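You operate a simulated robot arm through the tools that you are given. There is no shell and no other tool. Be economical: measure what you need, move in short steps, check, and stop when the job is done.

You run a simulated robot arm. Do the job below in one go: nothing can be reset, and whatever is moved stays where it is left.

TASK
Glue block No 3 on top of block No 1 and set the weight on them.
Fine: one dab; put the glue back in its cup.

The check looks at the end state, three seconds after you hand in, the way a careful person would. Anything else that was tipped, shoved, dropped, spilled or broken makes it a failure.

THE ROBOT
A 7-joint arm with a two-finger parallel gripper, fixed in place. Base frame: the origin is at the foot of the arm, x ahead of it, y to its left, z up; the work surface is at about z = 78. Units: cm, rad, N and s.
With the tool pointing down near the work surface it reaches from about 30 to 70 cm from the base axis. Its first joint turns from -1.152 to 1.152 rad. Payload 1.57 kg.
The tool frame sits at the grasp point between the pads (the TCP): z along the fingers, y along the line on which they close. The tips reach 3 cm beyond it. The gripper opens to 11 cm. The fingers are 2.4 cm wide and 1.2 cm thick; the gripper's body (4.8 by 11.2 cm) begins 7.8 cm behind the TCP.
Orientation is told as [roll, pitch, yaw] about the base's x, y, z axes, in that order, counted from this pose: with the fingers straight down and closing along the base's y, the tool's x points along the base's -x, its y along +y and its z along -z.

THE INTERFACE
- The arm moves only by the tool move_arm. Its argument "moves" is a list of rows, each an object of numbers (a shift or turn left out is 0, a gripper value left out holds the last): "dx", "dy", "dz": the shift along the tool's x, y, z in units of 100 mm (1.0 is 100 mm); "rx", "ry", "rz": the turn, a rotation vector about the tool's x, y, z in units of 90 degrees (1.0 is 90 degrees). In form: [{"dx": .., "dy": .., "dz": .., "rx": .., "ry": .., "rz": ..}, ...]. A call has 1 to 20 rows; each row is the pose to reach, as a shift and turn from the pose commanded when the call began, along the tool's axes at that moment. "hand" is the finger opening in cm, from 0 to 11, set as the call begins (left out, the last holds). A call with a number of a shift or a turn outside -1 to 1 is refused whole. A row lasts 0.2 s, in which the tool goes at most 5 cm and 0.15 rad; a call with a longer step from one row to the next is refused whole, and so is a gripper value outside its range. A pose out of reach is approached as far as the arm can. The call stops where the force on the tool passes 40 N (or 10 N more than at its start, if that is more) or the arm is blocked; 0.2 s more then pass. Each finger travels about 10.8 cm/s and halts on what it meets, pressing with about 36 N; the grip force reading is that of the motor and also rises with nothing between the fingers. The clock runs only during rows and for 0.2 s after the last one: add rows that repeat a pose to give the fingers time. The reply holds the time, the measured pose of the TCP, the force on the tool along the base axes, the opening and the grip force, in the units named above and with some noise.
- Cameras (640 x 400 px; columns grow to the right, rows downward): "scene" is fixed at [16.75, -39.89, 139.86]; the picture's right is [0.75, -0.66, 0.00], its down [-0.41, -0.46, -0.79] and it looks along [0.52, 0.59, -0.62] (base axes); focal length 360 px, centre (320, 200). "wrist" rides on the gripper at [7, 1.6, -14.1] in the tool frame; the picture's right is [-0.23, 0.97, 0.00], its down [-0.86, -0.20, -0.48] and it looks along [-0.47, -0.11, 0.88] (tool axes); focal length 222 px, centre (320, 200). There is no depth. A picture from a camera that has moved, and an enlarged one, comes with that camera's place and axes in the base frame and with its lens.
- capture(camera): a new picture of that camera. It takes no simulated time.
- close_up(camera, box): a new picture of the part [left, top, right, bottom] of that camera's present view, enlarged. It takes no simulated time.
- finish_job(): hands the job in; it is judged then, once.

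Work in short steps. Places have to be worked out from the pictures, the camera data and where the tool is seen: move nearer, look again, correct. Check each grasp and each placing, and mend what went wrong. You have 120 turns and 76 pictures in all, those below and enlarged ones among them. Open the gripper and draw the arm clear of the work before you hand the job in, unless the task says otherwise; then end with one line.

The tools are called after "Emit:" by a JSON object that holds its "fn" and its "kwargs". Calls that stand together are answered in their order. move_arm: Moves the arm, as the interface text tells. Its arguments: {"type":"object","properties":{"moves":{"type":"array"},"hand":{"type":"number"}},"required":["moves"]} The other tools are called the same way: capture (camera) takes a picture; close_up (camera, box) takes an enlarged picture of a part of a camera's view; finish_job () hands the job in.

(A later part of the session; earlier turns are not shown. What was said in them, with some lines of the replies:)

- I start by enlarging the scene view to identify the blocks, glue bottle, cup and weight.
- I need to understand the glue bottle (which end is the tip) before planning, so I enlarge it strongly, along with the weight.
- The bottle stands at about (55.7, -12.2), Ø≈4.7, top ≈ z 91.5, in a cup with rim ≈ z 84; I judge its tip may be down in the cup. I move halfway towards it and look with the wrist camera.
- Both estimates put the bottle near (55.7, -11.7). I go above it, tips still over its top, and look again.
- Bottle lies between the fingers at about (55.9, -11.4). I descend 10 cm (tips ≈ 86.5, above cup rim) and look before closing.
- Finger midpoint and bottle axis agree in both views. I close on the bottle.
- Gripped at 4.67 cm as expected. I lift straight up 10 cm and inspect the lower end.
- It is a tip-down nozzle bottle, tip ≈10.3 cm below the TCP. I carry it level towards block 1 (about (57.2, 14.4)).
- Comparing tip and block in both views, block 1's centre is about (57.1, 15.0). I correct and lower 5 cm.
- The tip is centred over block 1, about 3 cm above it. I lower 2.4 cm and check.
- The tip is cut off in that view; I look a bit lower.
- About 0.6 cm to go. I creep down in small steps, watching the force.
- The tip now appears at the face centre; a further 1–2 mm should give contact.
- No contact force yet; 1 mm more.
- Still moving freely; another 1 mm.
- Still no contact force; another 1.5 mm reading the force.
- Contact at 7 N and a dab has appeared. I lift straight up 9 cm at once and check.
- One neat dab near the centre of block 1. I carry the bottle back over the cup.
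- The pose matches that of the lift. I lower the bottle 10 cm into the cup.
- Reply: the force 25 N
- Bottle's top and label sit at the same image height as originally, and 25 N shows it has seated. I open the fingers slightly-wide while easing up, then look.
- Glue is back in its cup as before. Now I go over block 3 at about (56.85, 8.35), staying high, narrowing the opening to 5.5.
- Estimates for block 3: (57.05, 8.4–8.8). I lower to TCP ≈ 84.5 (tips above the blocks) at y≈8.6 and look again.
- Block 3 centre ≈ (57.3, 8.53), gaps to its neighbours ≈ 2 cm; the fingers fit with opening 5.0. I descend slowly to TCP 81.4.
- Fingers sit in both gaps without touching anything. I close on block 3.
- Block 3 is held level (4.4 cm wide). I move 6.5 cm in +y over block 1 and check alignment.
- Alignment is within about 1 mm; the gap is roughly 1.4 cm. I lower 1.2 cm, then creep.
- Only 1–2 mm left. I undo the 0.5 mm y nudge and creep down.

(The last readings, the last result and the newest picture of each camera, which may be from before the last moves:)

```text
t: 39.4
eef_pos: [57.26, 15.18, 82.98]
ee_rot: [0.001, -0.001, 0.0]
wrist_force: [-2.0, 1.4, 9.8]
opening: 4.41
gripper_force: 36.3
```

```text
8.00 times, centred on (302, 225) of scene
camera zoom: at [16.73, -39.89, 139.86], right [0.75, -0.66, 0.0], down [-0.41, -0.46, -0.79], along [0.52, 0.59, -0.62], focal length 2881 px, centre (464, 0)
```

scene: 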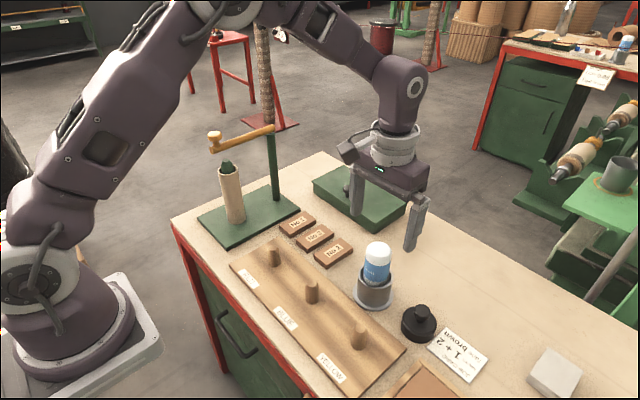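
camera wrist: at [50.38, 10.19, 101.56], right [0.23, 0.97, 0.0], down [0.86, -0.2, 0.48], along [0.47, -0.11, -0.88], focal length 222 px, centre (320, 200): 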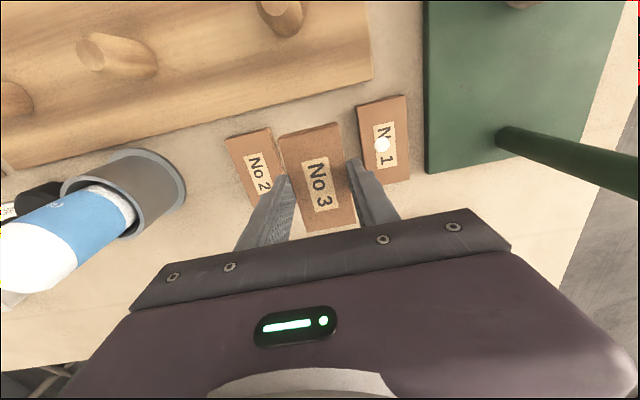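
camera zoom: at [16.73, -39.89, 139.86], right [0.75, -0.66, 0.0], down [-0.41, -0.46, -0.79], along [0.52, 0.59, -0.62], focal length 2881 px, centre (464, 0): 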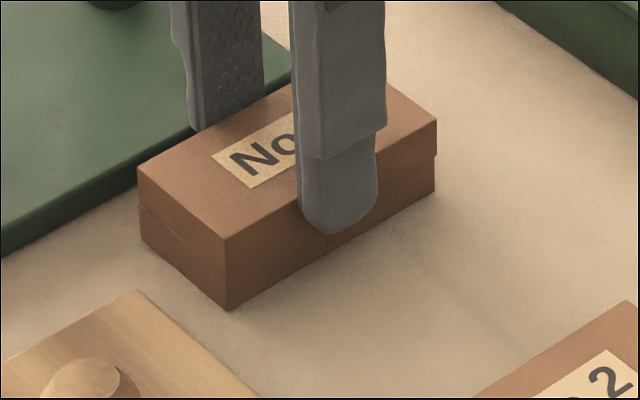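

Contact at 10 N with the blocks flush. I hold briefly, open slightly (5.2) and rise straight up.

Emit:
{"fn": "move_arm", "kwargs": {"moves": [{"dz": 0}, {"dz": 0}, {"dz": 0}, {"dz": 0}]}}

Emit:
{"fn": "move_arm", "kwargs": {"moves": [{"dz": 0}, {"dz": 0}, {"dz": 0}, {"dz": -0.1}, {"dz": -0.3}, {"dz": -0.6}, {"dz": -0.9}, {"dz": -1.0}], "hand": 5.2}}

Emit:
{"fn": "close_up", "kwargs": {"camera": "scene", "box": [260, 180, 340, 250]}}

Emit:
{"fn": "capture", "kwargs": {"camera": "wrist"}}

```text
t: 40.4
eef_pos: [57.36, 15.19, 82.97]
ee_rot: [0.001, -0.002, 0.0]
wrist_force: [-1.5, 0.9, 12.9]
opening: 4.42
gripper_force: 36.8
```

```text
t: 42.2
eef_pos: [57.23, 15.07, 93.04]
ee_rot: [-0.001, 0.0, 0.0]
wrist_force: [-0.2, -0.5, 0.3]
opening: 5.22
gripper_force: 0.0
```

```text
5.71 times, centred on (300, 215) of scene
camera zoom: at [16.75, -39.89, 139.86], right [0.75, -0.66, 0.0], down [-0.41, -0.46, -0.79], along [0.52, 0.59, -0.62], focal length 2058 px, centre (434, 114)
```

zoom: 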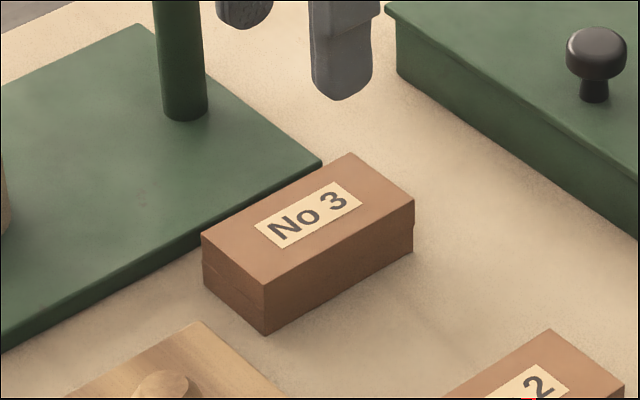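

```text
30 pictures are left
camera wrist: at [50.31, 16.7, 107.12], right [0.23, 0.97, 0.0], down [0.86, -0.2, 0.48], along [0.47, -0.11, -0.88], focal length 222 px, centre (320, 200)
```

wrist: 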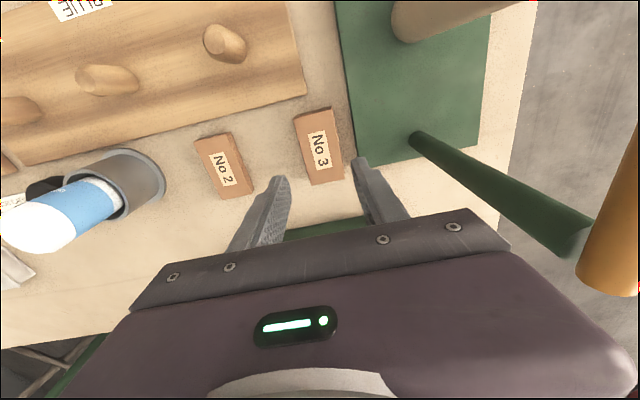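

The stack is flush and aligned. Next the weight at about (55.5, -22.8): I rise to z 100 and travel there in steps.

Emit:
{"fn": "move_arm", "kwargs": {"moves": [{"dz": -0.4}, {"dz": -0.7, "dy": -0.2}, {"dz": -0.7, "dy": -0.55}, {"dz": -0.7, "dy": -0.85}, {"dz": -0.7, "dy": -1.0}], "hand": 7}}

Emit:
{"fn": "move_arm", "kwargs": {"moves": [{"dy": -0.3}, {"dy": -0.65}, {"dy": -0.9}, {"dy": -1.0}]}}

Emit:
{"fn": "move_arm", "kwargs": {"moves": [{"dy": -0.3}, {"dy": -0.65, "dx": 0.08}, {"dy": -0.9, "dx": 0.15}, {"dy": -1.0, "dx": 0.15}]}}

Emit:
{"fn": "move_arm", "kwargs": {"moves": [{"dy": -0.3}, {"dy": -0.6}, {"dy": -0.78}, {"dy": -0.78}]}}

Emit:
{"fn": "capture", "kwargs": {"camera": "wrist"}}

Emit:
{"fn": "close_up", "kwargs": {"camera": "scene", "box": [340, 200, 500, 350]}}

```text
t: 43.4
eef_pos: [57.21, 5.11, 100.03]
ee_rot: [-0.001, -0.001, 0.0]
wrist_force: [-0.2, -0.5, -0.7]
opening: 7.01
gripper_force: 0.1
```

```text
t: 44.4
eef_pos: [57.32, -5.07, 99.97]
ee_rot: [-0.001, 0.0, -0.001]
wrist_force: [1.3, -0.4, -0.7]
opening: 6.98
gripper_force: 0.0
```

```text
t: 45.4
eef_pos: [55.77, -14.86, 100.09]
ee_rot: [0.0, 0.001, 0.0]
wrist_force: [0.3, 0.4, -1.0]
opening: 7.01
gripper_force: 0.1
```

```text
t: 46.4
eef_pos: [55.78, -22.74, 99.87]
ee_rot: [0.001, 0.0, 0.0]
wrist_force: [0.5, 0.2, -0.6]
opening: 7.01
gripper_force: 0.1
```

```text
29 pictures are left
camera wrist: at [48.83, -21.19, 114.11], right [0.23, 0.97, 0.0], down [0.86, -0.2, 0.48], along [0.47, -0.11, -0.88], focal length 222 px, centre (320, 200)
```

wrist: 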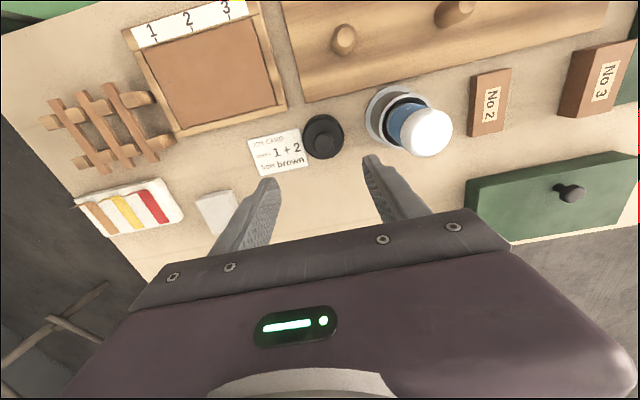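

```text
2.67 times, centred on (420, 275) of scene
camera zoom: at [16.75, -39.89, 139.86], right [0.75, -0.66, 0.0], down [-0.41, -0.46, -0.79], along [0.52, 0.59, -0.62], focal length 960 px, centre (53, 0)
```

zoom: 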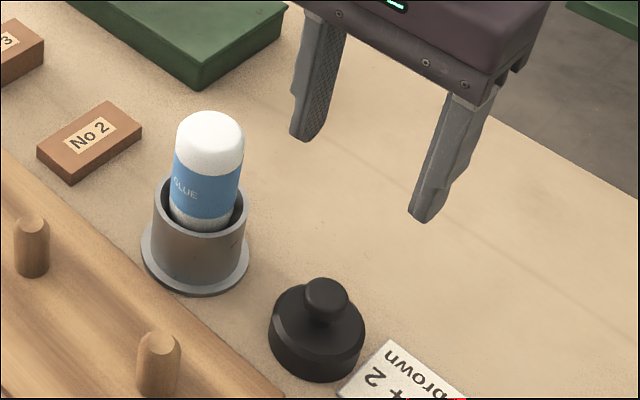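

Knob at about (56.1, -22.4), top ≈ z 85. I descend to z 90 there and look again.

Emit:
{"fn": "move_arm", "kwargs": {"moves": [{"dx": -0.03, "dy": 0.03, "dz": 0.3}, {"dx": -0.03, "dy": 0.03, "dz": 0.6}, {"dx": -0.03, "dy": 0.03, "dz": 0.85}, {"dx": -0.03, "dy": 0.03, "dz": 0.98}, {"dx": -0.03, "dy": 0.03, "dz": 0.98}]}}

Emit:
{"fn": "close_up", "kwargs": {"camera": "wrist", "box": [220, 80, 420, 230]}}

Emit:
{"fn": "close_up", "kwargs": {"camera": "scene", "box": [360, 220, 480, 350]}}

```text
t: 47.6
eef_pos: [56.13, -22.44, 90.18]
ee_rot: [-0.001, 0.002, -0.001]
wrist_force: [-0.2, 1.2, 0.1]
opening: 6.99
gripper_force: 0.0
```

```text
2.67 times, centred on (320, 155) of wrist
camera zoom: at [49.16, -20.89, 104.28], right [0.23, 0.97, 0.0], down [0.86, -0.2, 0.48], along [0.47, -0.11, -0.88], focal length 592 px, centre (320, 320)
```

zoom: 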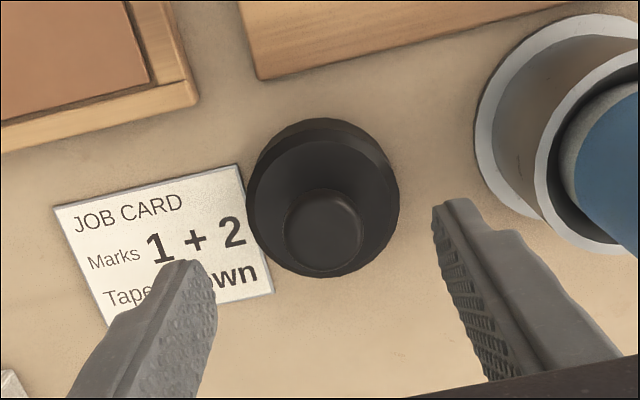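

```text
3.08 times, centred on (420, 285) of scene
camera zoom: at [16.75, -39.89, 139.86], right [0.75, -0.66, 0.0], down [-0.41, -0.46, -0.79], along [0.52, 0.59, -0.62], focal length 1108 px, centre (12, -62)
```

zoom: 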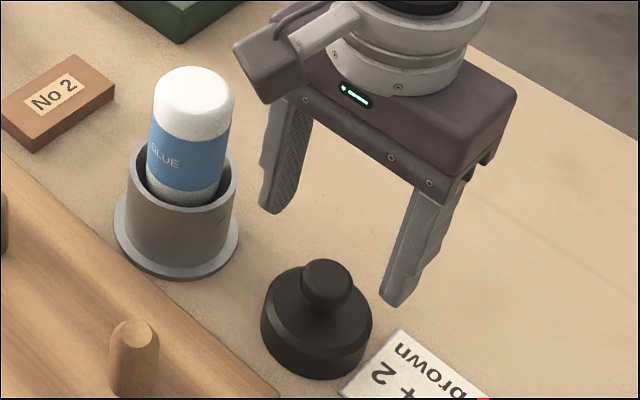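

The knob is centred between the fingers. I descend to TCP 86 (tips ≈ 83) with opening 6 and check the height against the disc.

Emit:
{"fn": "move_arm", "kwargs": {"moves": [{"dz": 0.1, "dx": 0.01}, {"dz": 0.2, "dx": 0.01}, {"dz": 0.3, "dx": 0.01}, {"dz": 0.38, "dx": 0.01}, {"dz": 0.42, "dx": 0.01}, {"dz": 0.42, "dx": 0.01}], "hand": 6}}

Emit:
{"fn": "close_up", "kwargs": {"camera": "wrist", "box": [220, 80, 420, 230]}}

Emit:
{"fn": "close_up", "kwargs": {"camera": "scene", "box": [370, 250, 466, 350]}}

```text
t: 49.0
eef_pos: [55.99, -22.41, 86.04]
ee_rot: [0.002, 0.0, 0.001]
wrist_force: [-0.3, 0.5, -0.1]
opening: 6.01
gripper_force: 0.0
```

```text
2.67 times, centred on (320, 155) of wrist
camera zoom: at [49.09, -20.83, 100.14], right [0.23, 0.97, 0.0], down [0.86, -0.2, 0.48], along [0.47, -0.11, -0.88], focal length 592 px, centre (320, 320)
```

zoom: 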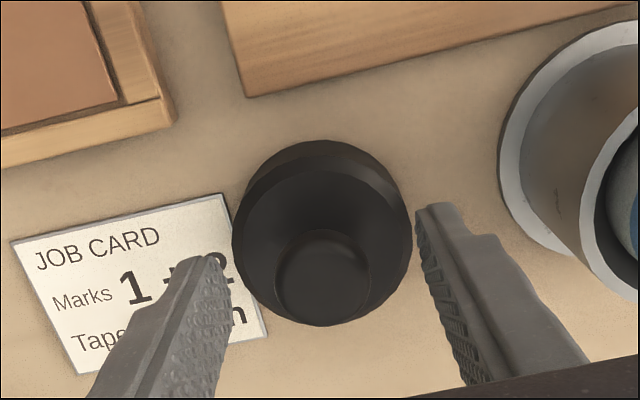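

```text
4.00 times, centred on (418, 300) of scene
camera zoom: at [16.75, -39.89, 139.86], right [0.75, -0.66, 0.0], down [-0.41, -0.46, -0.79], along [0.52, 0.59, -0.62], focal length 1441 px, centre (-72, -200)
```

zoom: 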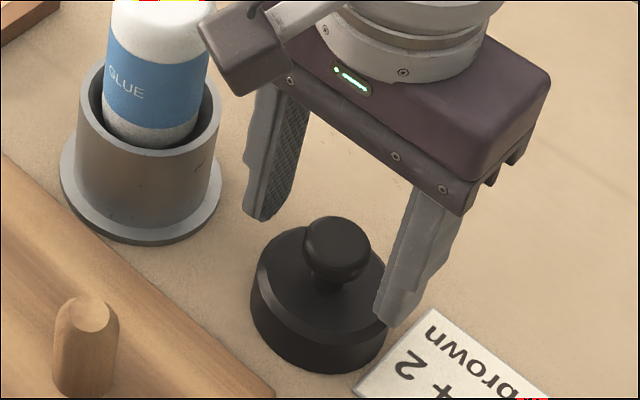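

Tips are about 1.3 cm above the disc and beside the knob neck. I lower 0.5 cm and close on the knob.

Emit:
{"fn": "move_arm", "kwargs": {"moves": [{"dz": 0.03}, {"dz": 0.05}, {"dz": 0.05}]}}

Emit:
{"fn": "move_arm", "kwargs": {"moves": [{"dz": 0}, {"dz": 0}, {"dz": 0}, {"dz": 0}, {"dz": 0}], "hand": 1.5}}

Emit:
{"fn": "close_up", "kwargs": {"camera": "scene", "box": [370, 250, 466, 350]}}

```text
t: 49.8
eef_pos: [56.03, -22.47, 85.46]
ee_rot: [0.0, -0.001, -0.001]
wrist_force: [0.4, 0.2, 0.1]
opening: 6.0
gripper_force: 0.1
```

```text
t: 51.0
eef_pos: [55.9, -22.4, 85.44]
ee_rot: [0.0, 0.0, -0.002]
wrist_force: [-0.1, -2.8, 0.0]
opening: 2.93
gripper_force: 36.4
```

```text
4.00 times, centred on (418, 300) of scene
camera zoom: at [16.75, -39.9, 139.85], right [0.75, -0.66, 0.0], down [-0.41, -0.46, -0.79], along [0.52, 0.59, -0.62], focal length 1441 px, centre (-72, -200)
```

zoom: 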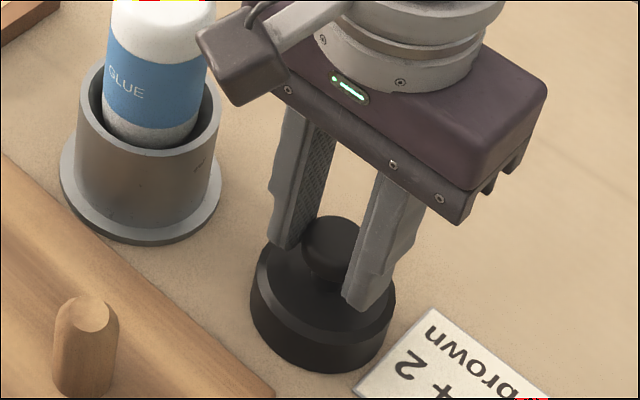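

Grip on the knob is firm (2.93 cm, near full knob diameter). I lift gently and check.

Emit:
{"fn": "move_arm", "kwargs": {"moves": [{"dz": -0.03}, {"dz": -0.08}, {"dz": -0.15}, {"dz": -0.3}, {"dz": -0.5}, {"dz": -0.7}, {"dz": -0.9}, {"dz": -1.0}, {"dz": -1.0}]}}

Emit:
{"fn": "close_up", "kwargs": {"camera": "scene", "box": [340, 180, 500, 340]}}

```text
t: 53.0
eef_pos: [56.0, -22.52, 95.29]
ee_rot: [0.0, 0.0, 0.0]
wrist_force: [-0.1, 0.0, -6.8]
opening: 2.94
gripper_force: 36.3
```

```text
2.50 times, centred on (420, 260) of scene
camera zoom: at [16.76, -39.9, 139.85], right [0.75, -0.66, 0.0], down [-0.41, -0.46, -0.79], along [0.52, 0.59, -0.62], focal length 900 px, centre (70, 50)
```

zoom: 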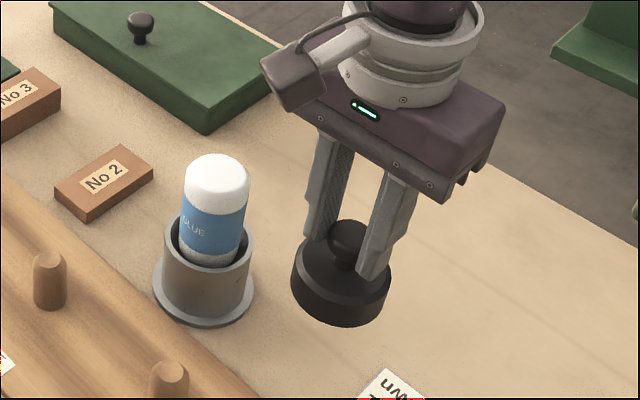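

Weight held upright (~0.7 kg), its base ≈7.45 cm under the TCP. I raise it well above the bottle and carry it towards the stack.

Emit:
{"fn": "move_arm", "kwargs": {"moves": [{"dz": -0.2}, {"dz": -0.45}, {"dz": -0.7}, {"dz": -0.8}, {"dz": -0.8}]}}

Emit:
{"fn": "move_arm", "kwargs": {"moves": [{"dy": 0.15}, {"dy": 0.35}, {"dy": 0.6}, {"dy": 0.8}, {"dy": 0.95}, {"dy": 1.0}, {"dy": 1.0}]}}

Emit:
{"fn": "move_arm", "kwargs": {"moves": [{"dy": 0.15}, {"dy": 0.35}, {"dy": 0.6}, {"dy": 0.8}, {"dy": 0.95}, {"dy": 1.0}, {"dy": 1.0}]}}

Emit:
{"fn": "move_arm", "kwargs": {"moves": [{"dy": 0.15}, {"dy": 0.35, "dx": -0.05}, {"dy": 0.6, "dx": -0.11}, {"dy": 0.8, "dx": -0.11}, {"dy": 0.95, "dx": -0.11}, {"dy": 1.0, "dx": -0.11}, {"dy": 1.0, "dx": -0.11}]}}

Emit:
{"fn": "move_arm", "kwargs": {"moves": [{"dy": 0.15}, {"dy": 0.35}, {"dy": 0.55}, {"dy": 0.7}, {"dy": 0.76}, {"dy": 0.76}]}}

Emit:
{"fn": "close_up", "kwargs": {"camera": "scene", "box": [220, 80, 400, 260]}}

```text
t: 54.2
eef_pos: [55.89, -22.48, 103.48]
ee_rot: [-0.001, -0.001, 0.001]
wrist_force: [-0.2, 0.2, -6.8]
opening: 2.92
gripper_force: 36.0
```

```text
t: 55.8
eef_pos: [56.0, -12.5, 103.45]
ee_rot: [0.001, -0.001, 0.0]
wrist_force: [-0.1, 0.5, -6.7]
opening: 2.93
gripper_force: 36.3
```

```text
t: 57.4
eef_pos: [56.09, -2.55, 103.51]
ee_rot: [0.001, 0.001, 0.0]
wrist_force: [0.0, -0.1, -6.5]
opening: 2.93
gripper_force: 36.0
```

```text
t: 59.0
eef_pos: [57.13, 7.42, 103.58]
ee_rot: [0.0, 0.001, 0.001]
wrist_force: [0.2, -0.1, -6.3]
opening: 2.91
gripper_force: 36.0
```

```text
t: 60.4
eef_pos: [57.16, 15.18, 103.33]
ee_rot: [0.0, 0.0, -0.001]
wrist_force: [-0.5, -0.7, -7.4]
opening: 2.91
gripper_force: 36.2
```

```text
2.22 times, centred on (310, 170) of scene
camera zoom: at [16.77, -39.89, 139.86], right [0.75, -0.66, 0.0], down [-0.41, -0.46, -0.79], along [0.52, 0.59, -0.62], focal length 800 px, centre (342, 267)
```

zoom: 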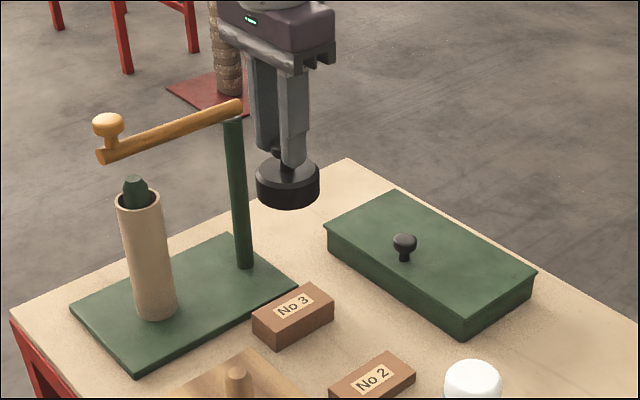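

All clear. I lower about 12 cm (base ≈2.6 cm above the stack) and check alignment.

Emit:
{"fn": "move_arm", "kwargs": {"moves": [{"dz": 0.2}, {"dz": 0.4}, {"dz": 0.6}, {"dz": 0.8}, {"dz": 0.95}, {"dz": 1.0}, {"dz": 1.0}]}}

Emit:
{"fn": "move_arm", "kwargs": {"moves": [{"dz": 0.1}, {"dz": 0.18}, {"dz": 0.23}, {"dz": 0.23}]}}

Emit:
{"fn": "close_up", "kwargs": {"camera": "scene", "box": [256, 160, 352, 250]}}

Emit:
{"fn": "close_up", "kwargs": {"camera": "wrist", "box": [220, 80, 420, 230]}}

```text
t: 62.0
eef_pos: [57.13, 15.16, 93.39]
ee_rot: [-0.002, -0.001, -0.002]
wrist_force: [-0.2, 0.3, -7.7]
opening: 2.92
gripper_force: 36.0
```

```text
t: 63.0
eef_pos: [57.06, 15.13, 91.2]
ee_rot: [0.001, 0.001, 0.001]
wrist_force: [0.3, 0.1, -6.3]
opening: 2.91
gripper_force: 35.9
```

```text
4.44 times, centred on (304, 205) of scene
camera zoom: at [16.76, -39.89, 139.86], right [0.75, -0.66, 0.0], down [-0.41, -0.46, -0.79], along [0.52, 0.59, -0.62], focal length 1601 px, centre (391, 178)
```

zoom: 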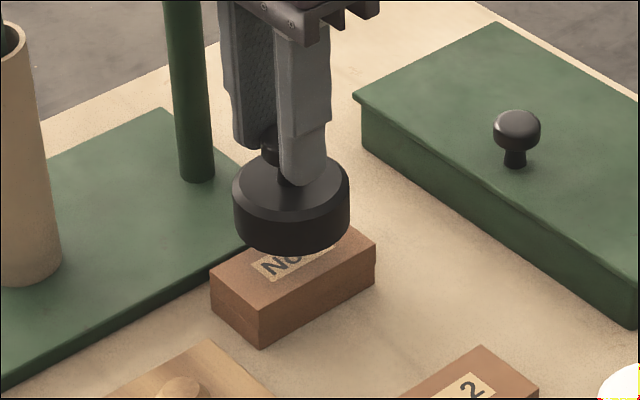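

```text
2.67 times, centred on (320, 155) of wrist
camera zoom: at [50.13, 16.72, 105.3], right [0.23, 0.97, 0.0], down [0.86, -0.2, 0.48], along [0.47, -0.11, -0.88], focal length 592 px, centre (320, 320)
```

zoom: 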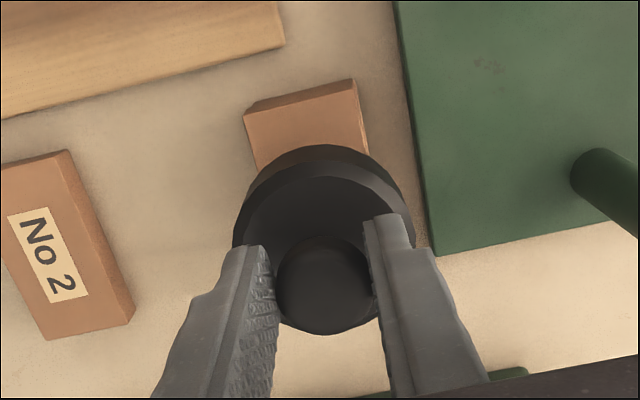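

Disc and block centres coincide in both views; about 2.9 cm to go. I lower 2.5 cm, then creep.

Emit:
{"fn": "move_arm", "kwargs": {"moves": [{"dz": 0.08}, {"dz": 0.15}, {"dz": 0.2}, {"dz": 0.24}, {"dz": 0.24}]}}

Emit:
{"fn": "close_up", "kwargs": {"camera": "scene", "box": [256, 170, 352, 250]}}

```text
t: 64.2
eef_pos: [57.04, 15.16, 88.72]
ee_rot: [0.0, 0.001, -0.001]
wrist_force: [-0.2, -0.3, -7.4]
opening: 2.9
gripper_force: 35.9
```

```text
5.00 times, centred on (304, 210) of scene
camera zoom: at [16.76, -39.89, 139.86], right [0.75, -0.66, 0.0], down [-0.41, -0.46, -0.79], along [0.52, 0.59, -0.62], focal length 1801 px, centre (400, 150)
```

zoom: 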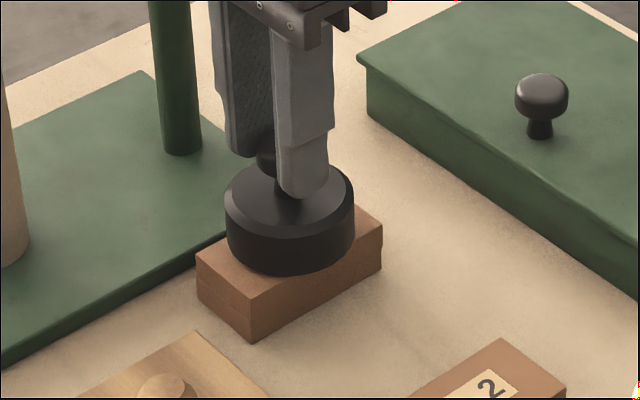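

A few millimetres remain; I creep down watching for the load to come off.

Emit:
{"fn": "move_arm", "kwargs": {"moves": [{"dz": 0.008}, {"dz": 0.016}, {"dz": 0.02}, {"dz": 0.02}]}}

Emit:
{"fn": "move_arm", "kwargs": {"moves": [{"dz": 0.005}, {"dz": 0.01}, {"dz": 0.01}]}}

```text
t: 65.2
eef_pos: [57.06, 15.19, 88.66]
ee_rot: [-0.001, -0.003, -0.001]
wrist_force: [-4.6, -2.0, 23.1]
opening: 2.92
gripper_force: 36.1
```

```text
t: 66.0
eef_pos: [57.26, 15.1, 88.63]
ee_rot: [0.001, -0.003, -0.001]
wrist_force: [0.9, -0.1, 26.7]
opening: 2.91
gripper_force: 36.6
```

Seated with 27 N. I ease up 2 mm to unload before releasing.

Emit:
{"fn": "move_arm", "kwargs": {"moves": [{"dz": -0.01}, {"dz": -0.02}, {"dz": -0.02}]}}

Emit:
{"fn": "close_up", "kwargs": {"camera": "scene", "box": [256, 170, 352, 250]}}

```text
t: 66.8
eef_pos: [57.03, 15.03, 88.67]
ee_rot: [-0.001, 0.002, -0.002]
wrist_force: [4.2, 1.0, 2.0]
opening: 2.89
gripper_force: 36.1
```

```text
5.00 times, centred on (304, 210) of scene
camera zoom: at [16.76, -39.89, 139.86], right [0.75, -0.66, 0.0], down [-0.41, -0.46, -0.79], along [0.52, 0.59, -0.62], focal length 1801 px, centre (400, 150)
```

zoom: 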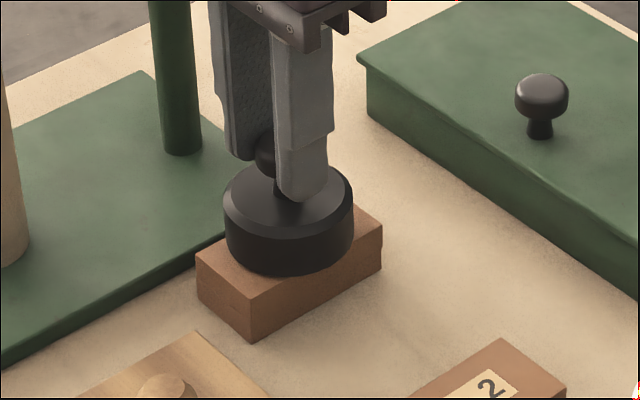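

The weight rests flat and nearly unloaded from the arm. I open the fingers to 5 and rise straight up.

Emit:
{"fn": "move_arm", "kwargs": {"moves": [{"dz": 0}, {"dz": 0}, {"dz": 0}, {"dz": 0}, {"dz": -0.1}, {"dz": -0.3}, {"dz": -0.6}, {"dz": -0.9}, {"dz": -1.0}], "hand": 5}}

Emit:
{"fn": "close_up", "kwargs": {"camera": "scene", "box": [256, 170, 352, 250]}}

Emit:
{"fn": "capture", "kwargs": {"camera": "wrist"}}

```text
t: 68.8
eef_pos: [57.11, 15.16, 98.73]
ee_rot: [0.0, -0.001, -0.002]
wrist_force: [-0.6, 0.2, 0.8]
opening: 5.01
gripper_force: 0.0
```

```text
5.00 times, centred on (304, 210) of scene
camera zoom: at [16.75, -39.89, 139.86], right [0.75, -0.66, 0.0], down [-0.41, -0.46, -0.79], along [0.52, 0.59, -0.62], focal length 1801 px, centre (400, 150)
```

zoom: 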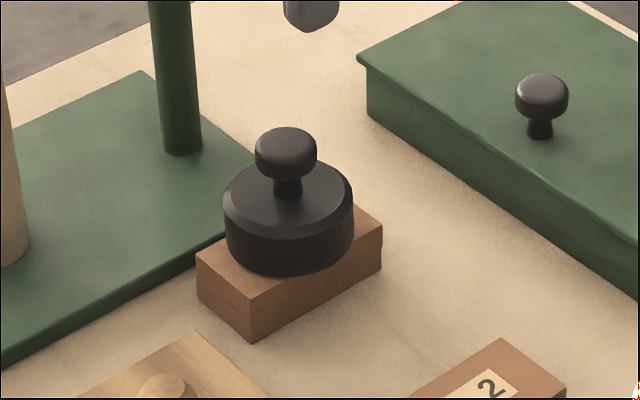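

```text
15 pictures are left
camera wrist: at [50.17, 16.73, 112.86], right [0.23, 0.97, 0.0], down [0.86, -0.2, 0.48], along [0.47, -0.11, -0.88], focal length 222 px, centre (320, 200)
```

wrist: 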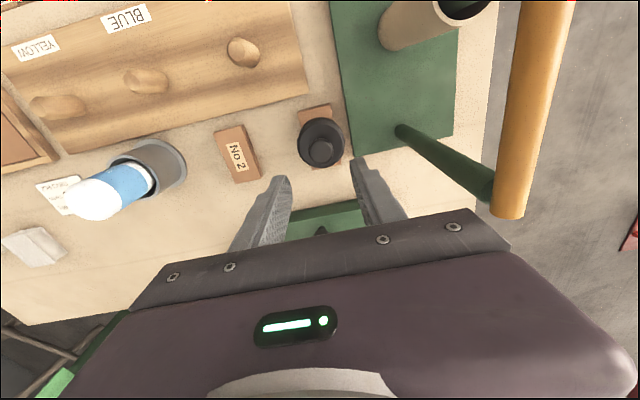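

The weight stands flat and centred on the stack. I open fully and draw the arm back up to near the start pose, then take a final look.

Emit:
{"fn": "move_arm", "kwargs": {"moves": [{"dz": -0.3}, {"dz": -0.7}, {"dz": -1.0}, {"dz": -1.0, "dy": -0.3, "dx": 0.2}, {"dz": -1.0, "dy": -0.6, "dx": 0.5}, {"dz": -1.0, "dy": -0.9, "dx": 0.8}, {"dz": -1.0, "dy": -1.0, "dx": 1.0}]}}

Emit:
{"fn": "move_arm", "kwargs": {"moves": [{"dx": 0.3}, {"dx": 0.6}, {"dx": 0.9}, {"dx": 0.9}, {"dx": 0.9}], "hand": 11}}

Emit:
{"fn": "capture", "kwargs": {"camera": "scene"}}

```text
t: 70.4
eef_pos: [47.15, 4.93, 108.76]
ee_rot: [-0.001, 0.0, 0.001]
wrist_force: [-0.3, 0.2, 0.0]
opening: 4.99
gripper_force: 0.1
```

```text
t: 71.6
eef_pos: [38.04, 5.1, 108.73]
ee_rot: [0.001, 0.0, -0.001]
wrist_force: [-0.7, -0.1, 0.0]
opening: 11.02
gripper_force: 0.1
```

```text
14 pictures are left
```

scene: 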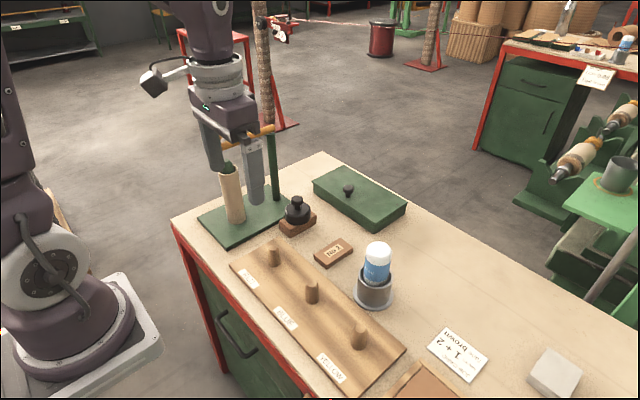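

Everything is in place: the stack with the weight on it, the glue in its cup, nothing else moved, the arm clear. I hand in.

Emit:
{"fn": "finish_job", "kwargs": {}}

```text
The job is handed in.
```

Block No 3 is glued on top of block No 1 with one dab. The weight stands on the stack, the glue is back in its cup, and the gripper is open with the arm clear.
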